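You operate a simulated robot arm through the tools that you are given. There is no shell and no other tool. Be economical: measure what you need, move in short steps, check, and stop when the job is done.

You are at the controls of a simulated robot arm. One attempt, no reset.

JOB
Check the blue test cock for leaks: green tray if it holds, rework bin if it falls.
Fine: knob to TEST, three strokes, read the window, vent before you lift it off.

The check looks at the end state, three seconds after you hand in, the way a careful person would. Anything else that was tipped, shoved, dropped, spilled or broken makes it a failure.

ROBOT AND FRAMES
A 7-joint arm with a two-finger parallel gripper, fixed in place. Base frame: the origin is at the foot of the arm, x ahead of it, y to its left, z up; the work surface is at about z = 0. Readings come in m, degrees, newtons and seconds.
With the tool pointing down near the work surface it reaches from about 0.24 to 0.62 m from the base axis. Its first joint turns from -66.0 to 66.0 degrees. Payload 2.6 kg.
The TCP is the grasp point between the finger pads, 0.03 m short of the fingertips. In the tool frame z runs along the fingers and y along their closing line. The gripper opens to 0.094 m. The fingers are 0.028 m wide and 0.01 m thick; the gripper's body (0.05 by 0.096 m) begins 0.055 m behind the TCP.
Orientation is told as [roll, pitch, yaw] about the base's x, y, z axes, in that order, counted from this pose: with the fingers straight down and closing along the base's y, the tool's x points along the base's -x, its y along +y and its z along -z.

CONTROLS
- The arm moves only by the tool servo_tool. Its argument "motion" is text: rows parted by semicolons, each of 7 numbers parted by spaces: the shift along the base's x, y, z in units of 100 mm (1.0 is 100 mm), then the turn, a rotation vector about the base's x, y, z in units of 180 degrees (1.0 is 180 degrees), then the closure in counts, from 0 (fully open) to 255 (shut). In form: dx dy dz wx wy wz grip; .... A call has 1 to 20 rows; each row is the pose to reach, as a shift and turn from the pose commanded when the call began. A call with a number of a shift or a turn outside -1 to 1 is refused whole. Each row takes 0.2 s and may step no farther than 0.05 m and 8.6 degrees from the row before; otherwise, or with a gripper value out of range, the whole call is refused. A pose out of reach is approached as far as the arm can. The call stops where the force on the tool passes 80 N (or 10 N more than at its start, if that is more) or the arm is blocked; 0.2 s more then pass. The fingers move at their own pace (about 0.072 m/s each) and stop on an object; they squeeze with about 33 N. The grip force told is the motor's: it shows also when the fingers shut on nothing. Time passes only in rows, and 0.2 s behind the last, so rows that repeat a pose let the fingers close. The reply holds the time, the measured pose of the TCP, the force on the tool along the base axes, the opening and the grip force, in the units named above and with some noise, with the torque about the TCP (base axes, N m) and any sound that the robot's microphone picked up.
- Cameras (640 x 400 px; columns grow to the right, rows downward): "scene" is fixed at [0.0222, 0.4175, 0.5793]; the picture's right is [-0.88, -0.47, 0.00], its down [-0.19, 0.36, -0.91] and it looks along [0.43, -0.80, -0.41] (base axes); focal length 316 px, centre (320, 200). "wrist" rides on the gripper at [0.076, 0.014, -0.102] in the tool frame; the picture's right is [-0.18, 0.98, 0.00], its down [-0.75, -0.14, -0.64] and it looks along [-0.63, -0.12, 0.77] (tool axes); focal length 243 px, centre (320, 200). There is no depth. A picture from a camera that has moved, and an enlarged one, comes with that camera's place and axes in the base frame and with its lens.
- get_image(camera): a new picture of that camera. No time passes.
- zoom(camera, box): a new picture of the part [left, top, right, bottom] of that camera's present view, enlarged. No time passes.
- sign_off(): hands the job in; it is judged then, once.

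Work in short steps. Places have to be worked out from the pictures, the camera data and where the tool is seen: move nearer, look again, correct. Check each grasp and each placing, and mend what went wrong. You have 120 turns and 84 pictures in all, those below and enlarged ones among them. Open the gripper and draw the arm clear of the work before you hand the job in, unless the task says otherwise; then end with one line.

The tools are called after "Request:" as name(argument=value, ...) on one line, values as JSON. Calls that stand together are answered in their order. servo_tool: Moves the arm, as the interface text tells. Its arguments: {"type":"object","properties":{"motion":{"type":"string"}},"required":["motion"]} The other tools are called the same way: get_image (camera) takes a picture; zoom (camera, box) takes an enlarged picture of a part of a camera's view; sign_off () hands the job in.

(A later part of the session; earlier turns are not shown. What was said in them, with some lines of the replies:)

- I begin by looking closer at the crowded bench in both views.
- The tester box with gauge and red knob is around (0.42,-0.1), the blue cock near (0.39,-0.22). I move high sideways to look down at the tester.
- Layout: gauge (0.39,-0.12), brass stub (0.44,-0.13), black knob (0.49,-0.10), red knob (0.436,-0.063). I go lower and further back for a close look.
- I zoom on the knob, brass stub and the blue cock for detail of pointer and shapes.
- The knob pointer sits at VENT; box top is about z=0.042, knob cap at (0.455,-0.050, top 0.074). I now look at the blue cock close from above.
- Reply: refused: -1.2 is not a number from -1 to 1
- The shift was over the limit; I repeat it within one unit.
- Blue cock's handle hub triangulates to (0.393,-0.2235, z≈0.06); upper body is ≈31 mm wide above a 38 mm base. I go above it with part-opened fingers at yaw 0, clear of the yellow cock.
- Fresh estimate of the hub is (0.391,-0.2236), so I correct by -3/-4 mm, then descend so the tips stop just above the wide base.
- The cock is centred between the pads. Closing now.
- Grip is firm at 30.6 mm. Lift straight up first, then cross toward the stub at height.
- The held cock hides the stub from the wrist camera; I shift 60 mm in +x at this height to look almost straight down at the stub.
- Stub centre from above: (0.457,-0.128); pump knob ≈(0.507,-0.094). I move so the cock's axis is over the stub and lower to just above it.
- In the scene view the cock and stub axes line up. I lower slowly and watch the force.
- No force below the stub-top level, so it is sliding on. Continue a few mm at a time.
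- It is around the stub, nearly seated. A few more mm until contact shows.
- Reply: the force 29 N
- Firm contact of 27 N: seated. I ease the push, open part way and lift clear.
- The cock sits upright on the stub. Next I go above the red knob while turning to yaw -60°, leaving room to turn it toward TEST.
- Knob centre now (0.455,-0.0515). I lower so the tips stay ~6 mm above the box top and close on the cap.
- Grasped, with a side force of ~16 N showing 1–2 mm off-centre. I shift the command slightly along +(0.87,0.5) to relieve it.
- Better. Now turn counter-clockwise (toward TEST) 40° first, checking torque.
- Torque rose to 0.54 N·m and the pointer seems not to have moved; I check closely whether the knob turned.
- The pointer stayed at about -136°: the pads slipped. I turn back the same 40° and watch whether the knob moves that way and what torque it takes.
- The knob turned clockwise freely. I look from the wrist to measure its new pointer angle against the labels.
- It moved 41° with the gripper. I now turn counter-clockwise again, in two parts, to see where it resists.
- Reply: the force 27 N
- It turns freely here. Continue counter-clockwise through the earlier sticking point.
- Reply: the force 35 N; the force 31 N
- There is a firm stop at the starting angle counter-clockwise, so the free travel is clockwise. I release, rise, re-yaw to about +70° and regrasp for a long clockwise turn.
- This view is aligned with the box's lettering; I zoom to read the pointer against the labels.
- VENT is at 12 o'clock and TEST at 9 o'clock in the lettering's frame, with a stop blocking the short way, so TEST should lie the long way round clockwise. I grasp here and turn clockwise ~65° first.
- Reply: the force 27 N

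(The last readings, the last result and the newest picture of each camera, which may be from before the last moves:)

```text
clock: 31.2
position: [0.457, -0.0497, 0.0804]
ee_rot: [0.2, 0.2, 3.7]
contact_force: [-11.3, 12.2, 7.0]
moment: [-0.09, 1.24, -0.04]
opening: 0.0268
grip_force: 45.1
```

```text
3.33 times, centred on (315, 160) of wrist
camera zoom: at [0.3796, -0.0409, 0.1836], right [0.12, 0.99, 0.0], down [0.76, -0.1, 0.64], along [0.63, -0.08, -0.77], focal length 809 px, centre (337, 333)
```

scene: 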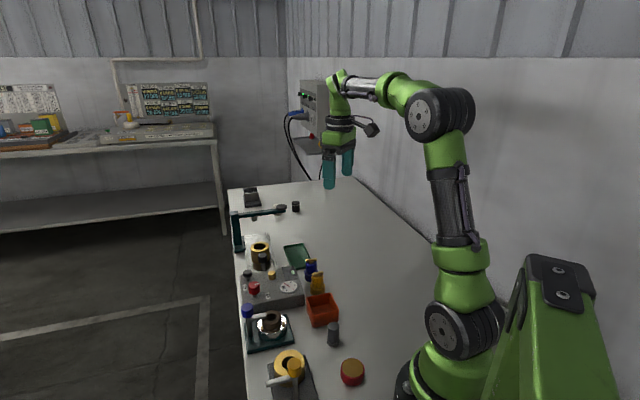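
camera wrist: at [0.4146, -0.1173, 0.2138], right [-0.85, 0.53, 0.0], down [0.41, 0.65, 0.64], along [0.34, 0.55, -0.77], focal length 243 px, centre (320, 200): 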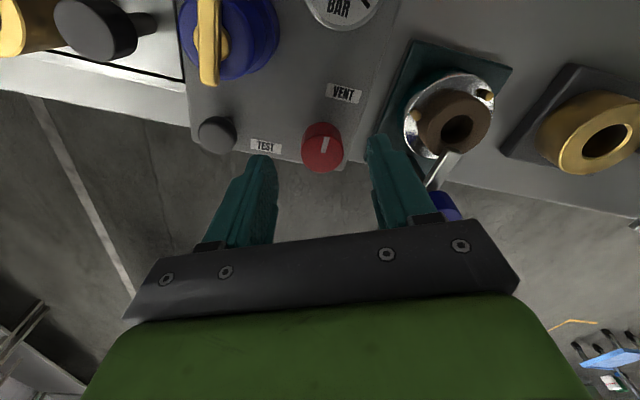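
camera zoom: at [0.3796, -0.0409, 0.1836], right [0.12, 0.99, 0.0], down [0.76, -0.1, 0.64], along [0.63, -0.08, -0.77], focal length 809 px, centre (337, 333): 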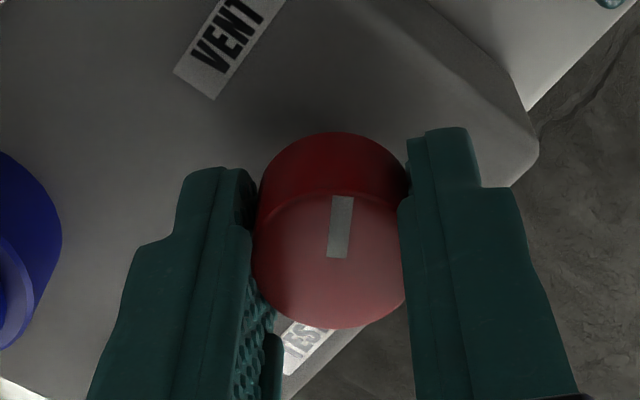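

Free clockwise; pointer now ≈168°. Keep turning clockwise another ~72°.

Request:
servo_tool(motion="0 0 0 0 0 -0.045 255; 0 0 0 0 0 -0.09 255; 0 0 0 0 0 -0.135 255; 0 0 0 0 0 -0.18 255; 0 0 0 0 0 -0.225 255; 0 0 0 0 0 -0.27 255; 0 0 0 0 0 -0.315 255; 0 0 0 0 0 -0.36 255; 0 0 0 0 0 -0.4 255; 0 0 0 0 0 -0.4 255")

Request:
zoom(camera="wrist", box=[230, 100, 400, 220])

```text
clock: 33.4
position: [0.4567, -0.0536, 0.0805]
ee_rot: [0.0, -0.1, -68.5]
contact_force: [-7.1, -10.0, 9.9]
moment: [-0.43, 0.02, 0.63]
opening: 0.0274
grip_force: 44.8
```

```text
3.33 times, centred on (315, 160) of wrist
camera zoom: at [0.4415, 0.0223, 0.1837], right [0.98, 0.19, 0.0], down [0.14, -0.75, 0.65], along [0.12, -0.63, -0.76], focal length 809 px, centre (337, 333)
```

zoom: 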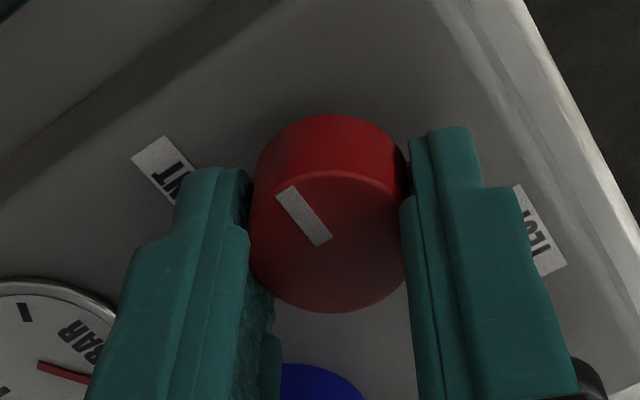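

A stop at the clockwise end too: 90° of travel from the VENT end to here, so this is the other (TEST) position. I release, rise and move over the black pump knob with fingers closed.

Request:
servo_tool(motion="0 0 0 0 0 0 100; 0 0 0 0 0 0 100; 0 0 0.3 0 0 0.03 100; 0 0 0.6 0 0 0.07 255; 0.1 -0.1 0.6 0 0 0.11 255; 0.3 -0.2 0.6 0 0 0.15 255; 0.5 -0.4 0.6 0 0 0.19 255; 0.5 -0.42 0.6 0 0 0.23 255; 0.5 -0.42 0.6 0 0 0.27 255; 0.5 -0.42 0.6 0 0 0.31 255; 0.5 -0.42 0.6 0 0 0.35 255; 0.5 -0.42 0.6 0 0 0.38 255; 0.5 -0.42 0.6 0 0 0.38 255")

Request:
get_image(camera="wrist")

Request:
zoom(camera="scene", box=[225, 235, 325, 310])

```text
clock: 36.2
position: [0.5078, -0.0926, 0.1421]
ee_rot: [0.0, 0.0, 0.4]
contact_force: [0.1, 0.4, -0.4]
moment: [0.02, 0.01, -0.01]
opening: 0.0
grip_force: 33.1
```

```text
38 pictures are left
camera wrist: at [0.4307, -0.08, 0.244], right [0.18, 0.98, 0.0], down [0.75, -0.14, 0.64], along [0.63, -0.12, -0.77], focal length 243 px, centre (320, 200)
```

wrist: 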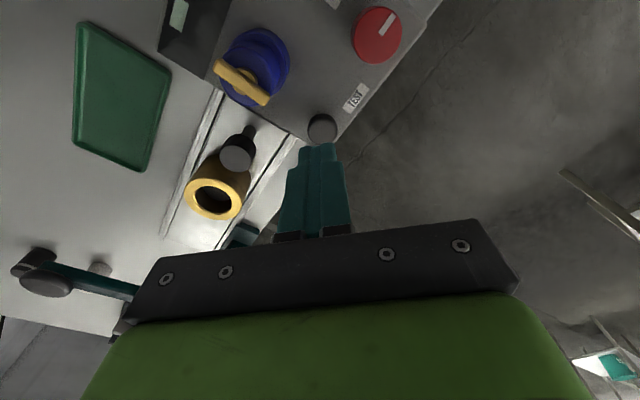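

```text
5.33 times, centred on (275, 272) of scene
camera zoom: at [0.0222, 0.4175, 0.5793], right [-0.88, -0.47, 0.0], down [-0.19, 0.36, -0.91], along [0.43, -0.8, -0.41], focal length 1686 px, centre (560, -187)
```

zoom: 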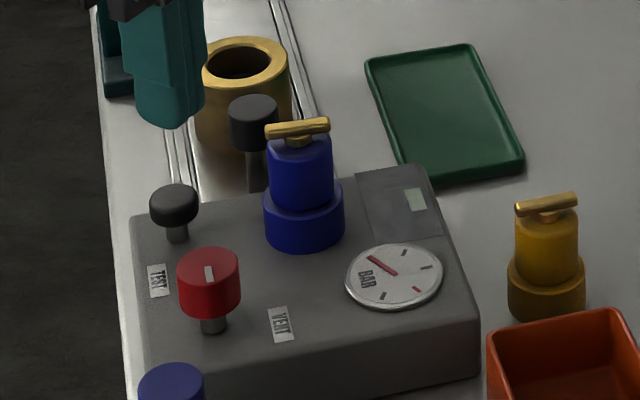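

The pump knob lies right below the closed fingertips, (0.507,-0.093). First stroke: lower in small steps and watch the force.

Request:
servo_tool(motion="0 0 -0.2 0 0 0 255; 0 0 -0.4 0 0 0 255; 0 0 -0.45 0 0 0 255; 0 0 -0.5 0 0 0 255; 0 0 -0.55 0 0 0 255")

Request:
zoom(camera="scene", box=[225, 235, 325, 310])

```text
clock: 37.4
position: [0.506, -0.0922, 0.0859]
ee_rot: [0.0, -0.2, 0.2]
contact_force: [2.0, -1.1, 2.9]
moment: [-0.05, -0.06, 0.03]
opening: 0.0002
grip_force: 32.7
heard: click
```

```text
5.33 times, centred on (275, 272) of scene
camera zoom: at [0.0222, 0.4175, 0.5793], right [-0.88, -0.47, 0.0], down [-0.19, 0.36, -0.91], along [0.43, -0.8, -0.41], focal length 1686 px, centre (560, -187)
```

zoom: 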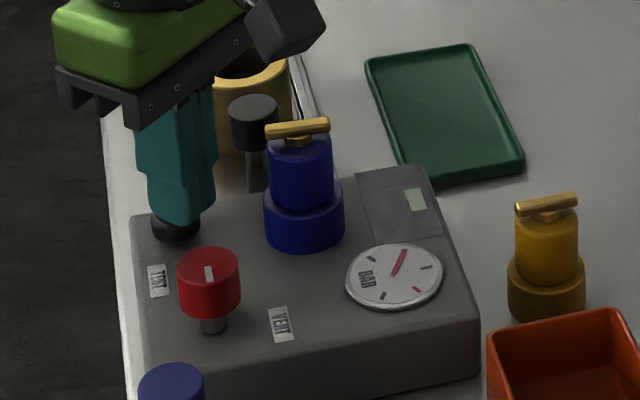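

Click heard and the needle rose, so the knob is at TEST. Two more full strokes with a full return between.

Request:
servo_tool(motion="0 0 0.15 0 0 0 255; 0 0 0.35 0 0 0 255; 0 0 0.35 0 0 0 255; 0 0 0.15 0 0 0 255; 0 0 0.07 0 0 0 255; 0 0 0 0 0 0 255; 0 0 0 0 0 0 255")

Request:
servo_tool(motion="0 0 0.15 0 0 0 255; 0 0 0.35 0 0 0 255; 0 0 0.35 0 0 0 255; 0 0 0.15 0 0 0 255; 0 0 0.07 0 0 0 255; 0 0 0 0 0 0 255; 0 0 0 0 0 0 255")

Request:
zoom(camera="scene", box=[270, 255, 320, 300])

```text
clock: 39.0
position: [0.5079, -0.0925, 0.0861]
ee_rot: [0.2, 0.0, 0.1]
contact_force: [-0.9, 2.0, 5.5]
moment: [0.07, 0.01, -0.02]
opening: 0.0
grip_force: 32.6
heard: click
```

```text
clock: 40.6
position: [0.5082, -0.093, 0.0864]
ee_rot: [0.0, -0.2, 0.0]
contact_force: [-3.2, 1.2, 7.2]
moment: [0.09, 0.09, -0.06]
opening: 0.0001
grip_force: 32.5
heard: click
```

```text
8.89 times, centred on (295, 278) of scene
camera zoom: at [0.0222, 0.4175, 0.5793], right [-0.88, -0.47, 0.0], down [-0.19, 0.36, -0.91], along [0.43, -0.8, -0.41], focal length 2810 px, centre (542, -489)
```

zoom: 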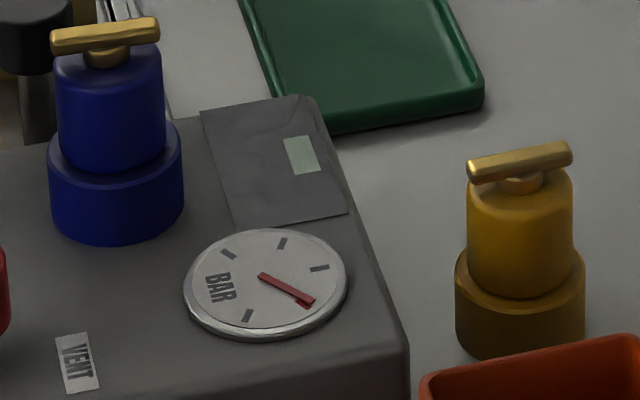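

Three clicks and the needle stands at the red mark. I lift off the pump knob and watch gauge and window over a couple of seconds.

Request:
servo_tool(motion="0 0 0.2 0 0 0 255; 0 0 0.5 0 0 0 255; 0 0 0.7 0 0 0 255; 0 0 0.7 0 0 0 255; 0 0 0.7 0 0 0 255")

Request:
zoom(camera="scene", box=[270, 255, 320, 300])

Request:
servo_tool(motion="0 0 0 0 0 0 255; 0 0 0 0 0 0 255; 0 0 0 0 0 0 255; 0 0 0 0 0 0 255; 0 0 0 0 0 0 255; 0 0 0 0 0 0 255; 0 0 0 0 0 0 255; 0 0 0 0 0 0 255; 0 0 0 0 0 0 255; 0 0 0 0 0 0 255; 0 0 0 0 0 0 255; 0 0 0 0 0 0 255; 0 0 0 0 0 0 255; 0 0 0 0 0 0 255; 0 0 0 0 0 0 255")

Request:
zoom(camera="scene", box=[270, 255, 320, 300])

```text
clock: 41.8
position: [0.5063, -0.0937, 0.1585]
ee_rot: [0.0, 0.0, 0.2]
contact_force: [0.0, 0.8, 0.1]
moment: [-0.01, -0.01, -0.02]
opening: 0.0
grip_force: 32.9
```

```text
8.89 times, centred on (295, 278) of scene
camera zoom: at [0.0222, 0.4175, 0.5793], right [-0.88, -0.47, 0.0], down [-0.19, 0.36, -0.91], along [0.43, -0.8, -0.41], focal length 2810 px, centre (542, -489)
```

zoom: 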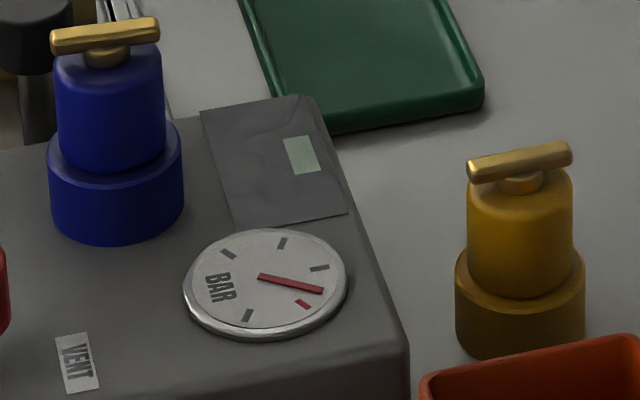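

```text
clock: 45.0
position: [0.5064, -0.0934, 0.1575]
ee_rot: [0.0, 0.0, 0.2]
contact_force: [-0.2, 0.3, -0.3]
moment: [0.0, 0.0, -0.02]
opening: 0.0
grip_force: 33.3
```

```text
8.89 times, centred on (295, 278) of scene
camera zoom: at [0.0222, 0.4175, 0.5793], right [-0.88, -0.47, 0.0], down [-0.19, 0.36, -0.91], along [0.43, -0.8, -0.41], focal length 2810 px, centre (542, -489)
```

zoom: 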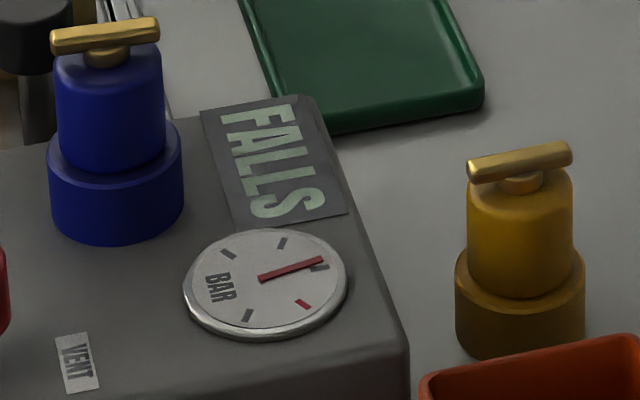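

The window reads FALLS and the needle is dropping: rework bin. Now vent: back over the red knob at yaw -45°, fingers partly open.

Request:
servo_tool(motion="-0.1 0.1 0 0 0 -0.04 100; -0.3 0.25 0 0 0 -0.08 100; -0.507 0.425 0 0 0 -0.12 100; -0.507 0.425 0 0 0 -0.16 100; -0.507 0.425 0 0 0 -0.2 100; -0.507 0.425 -0.2 0 0 -0.24 100; -0.507 0.425 -0.45 0 0 -0.25 100; -0.507 0.425 -0.45 0 0 -0.25 100; -0.507 0.425 -0.65 0 0 -0.25 100; -0.507 0.425 -0.76 0 0 -0.25 100; -0.507 0.425 -0.76 0 0 -0.25 100; -0.507 0.425 -0.76 0 0 -0.25 255; -0.507 0.425 -0.76 0 0 -0.25 255; -0.507 0.425 -0.76 0 0 -0.25 255")

```text
clock: 48.0
position: [0.4556, -0.0495, 0.0808]
ee_rot: [0.0, 0.0, -44.8]
contact_force: [7.3, 2.1, -4.7]
moment: [-0.02, 0.24, 0.01]
opening: 0.0278
grip_force: 45.0
```

Well centred grasp. I turn counter-clockwise 97° to be sure the VENT stop is reached.

Request:
servo_tool(motion="0 0 0 0 0 0.045 255; 0 0 0 0 0 0.09 255; 0 0 0 0 0 0.135 255; 0 0 0 0 0 0.18 255; 0 0 0 0 0 0.225 255; 0 0 0 0 0 0.27 255; 0 0 0 0 0 0.315 255; 0 0 0 0 0 0.36 255; 0 0 0 0 0 0.405 255; 0 0 0 0 0 0.45 255; 0 0 0 0 0 0.495 255; 0 0 0 0 0 0.54 255; 0 0 0 0 0 0.54 255")

Request:
zoom(camera="scene", box=[230, 245, 330, 310])

```text
clock: 50.8
position: [0.4549, -0.0502, 0.08]
ee_rot: [0.2, 0.0, 52.3]
contact_force: [-16.9, 15.4, 21.0]
moment: [0.2, -0.02, -0.41]
opening: 0.0275
grip_force: 45.3
```

```text
6.15 times, centred on (280, 278) of scene
camera zoom: at [0.0221, 0.4175, 0.5793], right [-0.88, -0.47, 0.0], down [-0.19, 0.36, -0.91], along [0.43, -0.8, -0.41], focal length 1945 px, centre (566, -277)
```

zoom: 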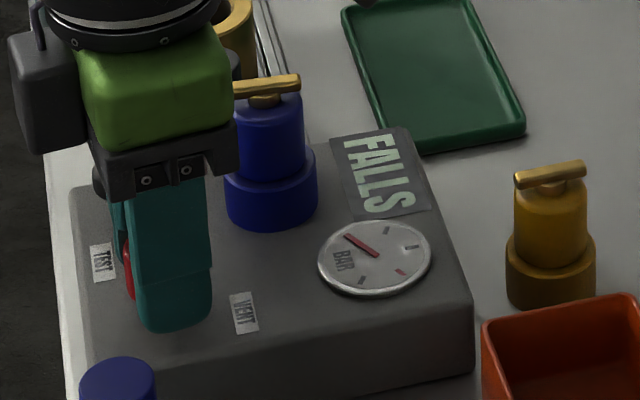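

Needle is back at zero; vented. I release the knob, rise, and return to yaw 0 above the cock.

Request:
servo_tool(motion="0 0 0 0 0 0 100; 0 0 0 0 0 0 100; 0 0 0.3 0 0 0 100; 0 0 0.7 0 0 -0.04 90; 0 0 0.9 0 0 -0.08 90; 0.01 -0.2 0.9 0 0 -0.12 90; 0.03 -0.5 0.9 0 0 -0.16 90; 0.03 -0.76 0.9 0 0 -0.2 90; 0.03 -0.76 0.9 0 0 -0.24 90; 0.03 -0.76 0.9 0 0 -0.28 90; 0.03 -0.76 0.9 0 0 -0.29 90; 0.03 -0.76 0.9 0 0 -0.29 90")

Request:
get_image(camera="wrist")

Request:
zoom(camera="scene", box=[230, 245, 330, 310])

```text
clock: 53.4
position: [0.4592, -0.1277, 0.1695]
ee_rot: [0.0, 0.0, 0.2]
contact_force: [0.0, 1.0, 0.2]
moment: [-0.01, 0.04, 0.02]
opening: 0.0609
grip_force: 0.0
```

```text
31 pictures are left
camera wrist: at [0.3822, -0.1133, 0.272], right [0.18, 0.98, 0.0], down [0.75, -0.14, 0.64], along [0.63, -0.12, -0.77], focal length 243 px, centre (320, 200)
```

wrist: 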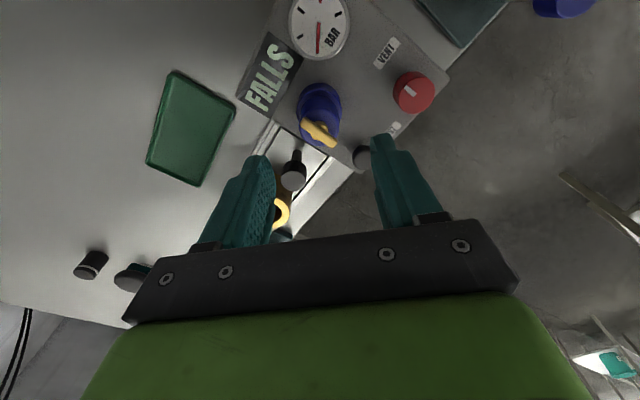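

```text
6.15 times, centred on (280, 278) of scene
camera zoom: at [0.0222, 0.4175, 0.5793], right [-0.88, -0.47, 0.0], down [-0.19, 0.36, -0.91], along [0.43, -0.8, -0.41], focal length 1945 px, centre (566, -277)
```

zoom: 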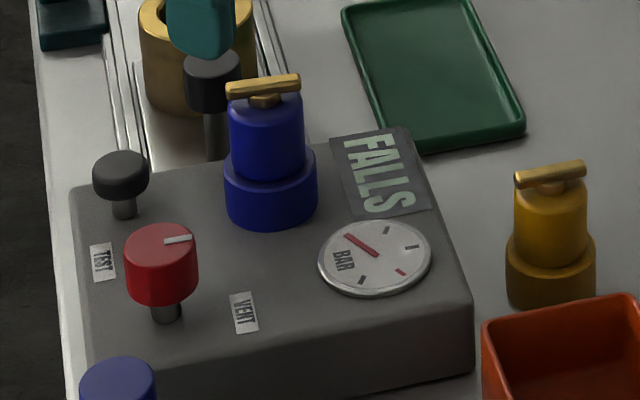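

Knob is at VENT, cock centred below the fingers. Lower and grasp its upper body.

Request:
servo_tool(motion="-0.005 0 -0.3 0 0 0 90; -0.005 0 -0.6 0 0 0 90; -0.005 0 -0.72 0 0 0 90; -0.005 0 -0.72 0 0 0 90; -0.005 0 -0.72 0 0 0 255; -0.005 0 -0.72 0 0 0 255; -0.005 0 -0.72 0 0 0 255")

```text
clock: 55.0
position: [0.4582, -0.126, 0.0966]
ee_rot: [0.0, 0.0, 0.2]
contact_force: [0.5, 0.0, 0.9]
moment: [-0.01, -0.02, 0.0]
opening: 0.0307
grip_force: 32.7
```

Firm grip again. Lift straight up, then carry across to above the orange bin near (0.297,-0.107).

Request:
servo_tool(motion="0 0 0.2 0 0 0 255; 0 0 0.5 0 0 0 255; 0 0 0.85 0 0 0 255; -0.3 0.03 0.85 0 0 0 255; -0.6 0.06 0.85 0 0 0 255; -0.85 0.08 0.85 0 0 0 255; -1.0 0.1 0.85 0 0 0 255; -1.0 0.1 0.85 0 0 0 255")

Request:
get_image(camera="wrist")

Request:
zoom(camera="scene", box=[250, 240, 370, 340])

```text
clock: 56.8
position: [0.3572, -0.1192, 0.1802]
ee_rot: [0.0, 0.0, 0.0]
contact_force: [-0.5, -0.1, -1.3]
moment: [0.0, -0.01, 0.03]
opening: 0.0307
grip_force: 32.5
```

```text
29 pictures are left
camera wrist: at [0.2814, -0.1044, 0.2826], right [0.18, 0.98, 0.0], down [0.75, -0.14, 0.64], along [0.63, -0.12, -0.77], focal length 243 px, centre (320, 200)
```

wrist: 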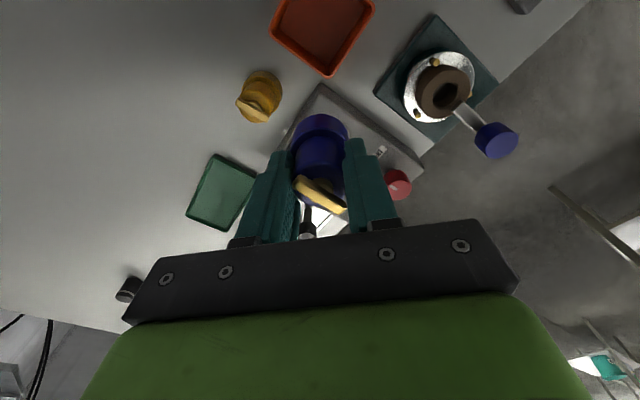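

```text
4.00 times, centred on (310, 290) of scene
camera zoom: at [0.0222, 0.4175, 0.5793], right [-0.88, -0.47, 0.0], down [-0.19, 0.36, -0.91], along [0.43, -0.8, -0.41], focal length 1264 px, centre (360, -160)
```

zoom: 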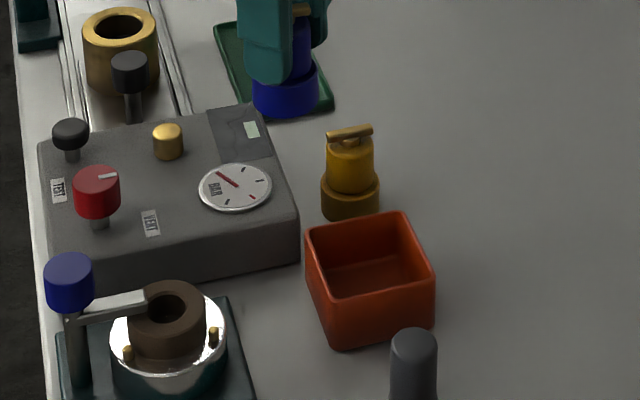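

Bin rim corners give centre (0.300,-0.1065), rim ≈0.03 high. Move above it and lower part way, then check.

Request:
servo_tool(motion="-0.3 0.07 0 0 0 0 255; -0.57 0.127 0 0 0 0 255; -0.57 0.127 0 0 0 0 255; -0.57 0.127 -0.4 0 0 0 255; -0.57 0.127 -0.75 0 0 0 255; -0.57 0.127 -0.75 0 0 0 255")

Request:
get_image(camera="wrist")

Request:
zoom(camera="scene", box=[270, 240, 370, 340])

```text
clock: 58.2
position: [0.3028, -0.1025, 0.1068]
ee_rot: [0.0, -0.2, 0.2]
contact_force: [-0.7, 0.4, -1.4]
moment: [-0.03, 0.02, 0.02]
opening: 0.0306
grip_force: 32.8
```

```text
27 pictures are left
camera wrist: at [0.2255, -0.0897, 0.2086], right [0.18, 0.98, 0.0], down [0.75, -0.14, 0.64], along [0.63, -0.12, -0.77], focal length 243 px, centre (320, 200)
```

wrist: 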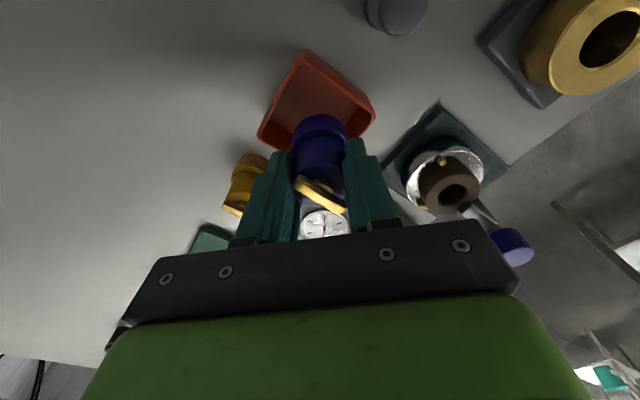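

```text
4.00 times, centred on (320, 290) of scene
camera zoom: at [0.0222, 0.4175, 0.5793], right [-0.88, -0.47, 0.0], down [-0.19, 0.36, -0.91], along [0.43, -0.8, -0.41], focal length 1264 px, centre (320, -160)
```

zoom: 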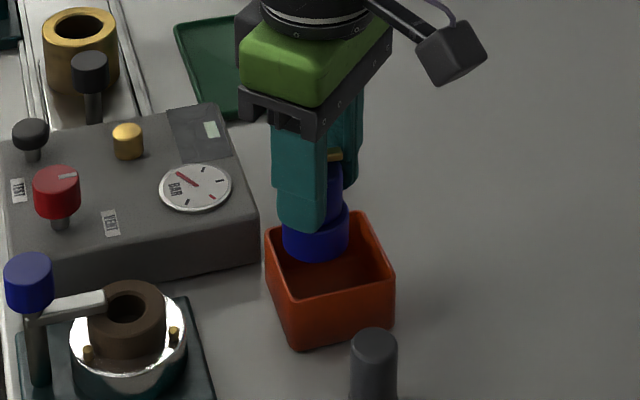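

Refined bin centre (0.297,-0.107); I shift -5/-4.5 mm and lower until the cock is just over the floor with tips above the rim.

Request:
servo_tool(motion="-0.045 -0.045 0 0 0 0 255; -0.045 -0.045 -0.2 0 0 0 255; -0.045 -0.045 -0.35 0 0 0 255; -0.045 -0.045 -0.43 0 0 0 255; -0.045 -0.045 -0.43 0 0 0 255")

Request:
zoom(camera="scene", box=[270, 260, 350, 340])

Request:
zoom(camera="wrist", box=[220, 60, 420, 220])

```text
clock: 59.4
position: [0.2977, -0.1079, 0.0657]
ee_rot: [0.0, 0.1, 0.3]
contact_force: [-0.8, 2.1, -3.2]
moment: [0.09, 0.03, 0.07]
opening: 0.0307
grip_force: 33.6
```

```text
5.00 times, centred on (310, 300) of scene
camera zoom: at [0.0222, 0.4175, 0.5793], right [-0.88, -0.47, 0.0], down [-0.19, 0.36, -0.91], along [0.43, -0.8, -0.41], focal length 1580 px, centre (370, -300)
```

zoom: 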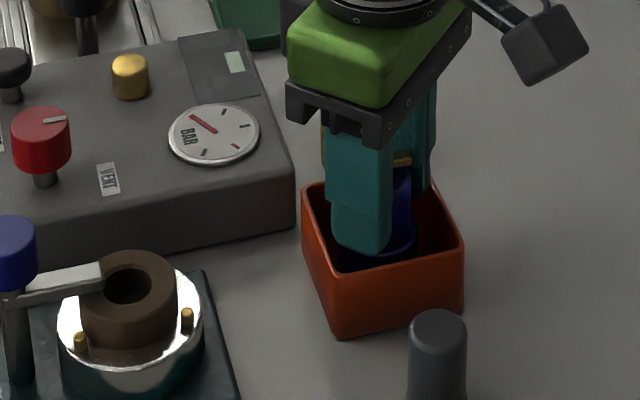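

```text
2.50 times, centred on (320, 140) of wrist
camera zoom: at [0.2212, -0.0954, 0.1677], right [0.18, 0.98, 0.0], down [0.75, -0.14, 0.64], along [0.63, -0.12, -0.77], focal length 606 px, centre (320, 350)
```

zoom: 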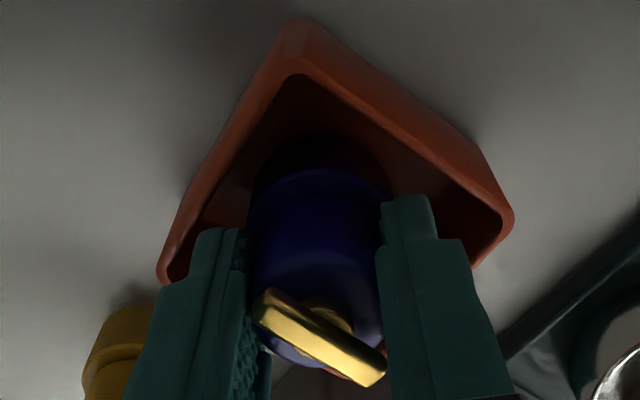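

Cock is inside the bin, fingers along the diagonal with space. Lower 4 mm more, release with a small opening, and rise straight.

Request:
servo_tool(motion="0 0 -0.02 0 0 0 255; 0 0 -0.04 0 0 0 255; 0 0 -0.04 0 0 0 150; 0 0 -0.04 0 0 0 150; 0 0 -0.04 0 0 0 150")

Request:
servo_tool(motion="0 0 0.1 0 0 0 150; 0 0 0.4 0 0 0 150; 0 0 0.8 0 0 0 150; 0 0 1.0 0 0 0 150; 0 0 1.0 0 0 0 0")

Request:
get_image(camera="wrist")

Request:
zoom(camera="scene", box=[225, 240, 385, 350])

```text
clock: 60.6
position: [0.297, -0.1067, 0.0606]
ee_rot: [0.0, 0.0, 0.2]
contact_force: [-1.4, 9.1, -0.2]
moment: [0.2, -0.01, 0.1]
opening: 0.0334
grip_force: 0.0
```

```text
clock: 61.8
position: [0.2979, -0.1073, 0.1595]
ee_rot: [0.0, 0.0, 0.2]
contact_force: [-0.3, -0.4, 0.1]
moment: [0.01, 0.01, 0.02]
opening: 0.0936
grip_force: 0.8
```

```text
23 pictures are left
camera wrist: at [0.2211, -0.0941, 0.2629], right [0.18, 0.98, 0.0], down [0.75, -0.14, 0.64], along [0.63, -0.12, -0.77], focal length 243 px, centre (320, 200)
```

wrist: 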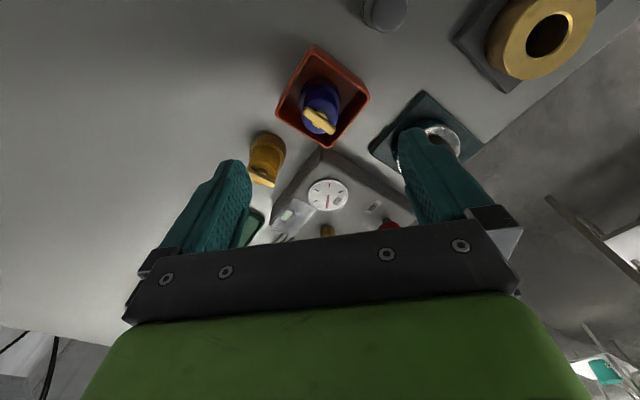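

```text
3.64 times, centred on (305, 295) of scene
camera zoom: at [0.0222, 0.4175, 0.5793], right [-0.88, -0.47, 0.0], down [-0.19, 0.36, -0.91], along [0.43, -0.8, -0.41], focal length 1149 px, centre (374, -146)
```

zoom: 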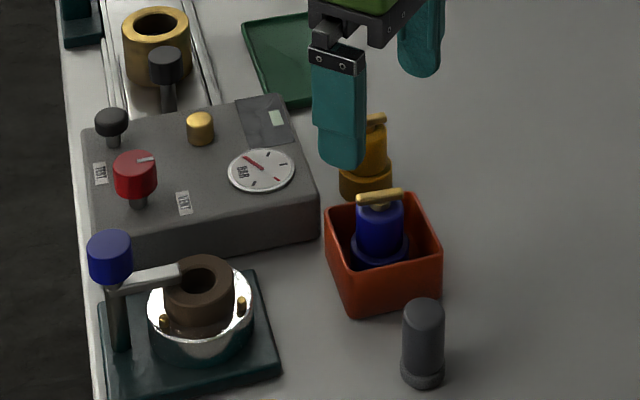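

The blue cock stands upright in the rework bin, everything else in place, knob at VENT. I raise the arm clear.

Request:
servo_tool(motion="0 0 0.4 0 0 0 0; 0 0 0.8 0 0 0 0; 0 -0.3 1.0 0 0 0 0; 0 -0.7 1.0 0 0 0 0; 0 -1.0 1.0 0 0 0 0; 0 -1.0 1.0 0 0 0 0")

Request:
get_image(camera="scene")

```text
clock: 63.2
position: [0.2957, -0.2082, 0.2615]
ee_rot: [0.0, 0.0, 0.1]
contact_force: [0.1, 0.0, -0.6]
moment: [-0.01, -0.03, 0.0]
opening: 0.0937
grip_force: 0.2
```

```text
21 pictures are left
```

scene: 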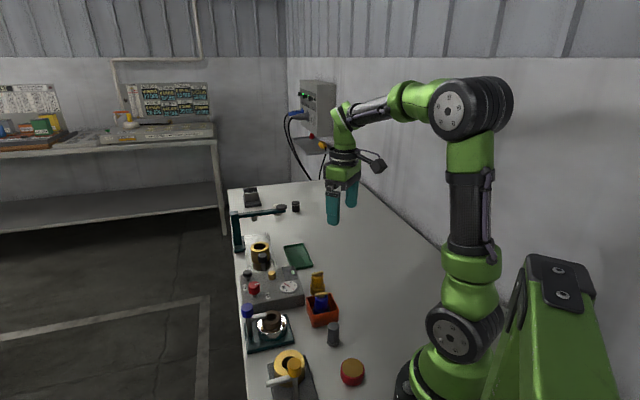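

The arm is clear with the gripper open, and the scene is tidy. Handing in.

Request:
sign_off()

```text
The job is handed in.
```

The blue test cock failed: after three strokes the window read FALLS, so I vented it, lifted it off and put it in the rework bin.
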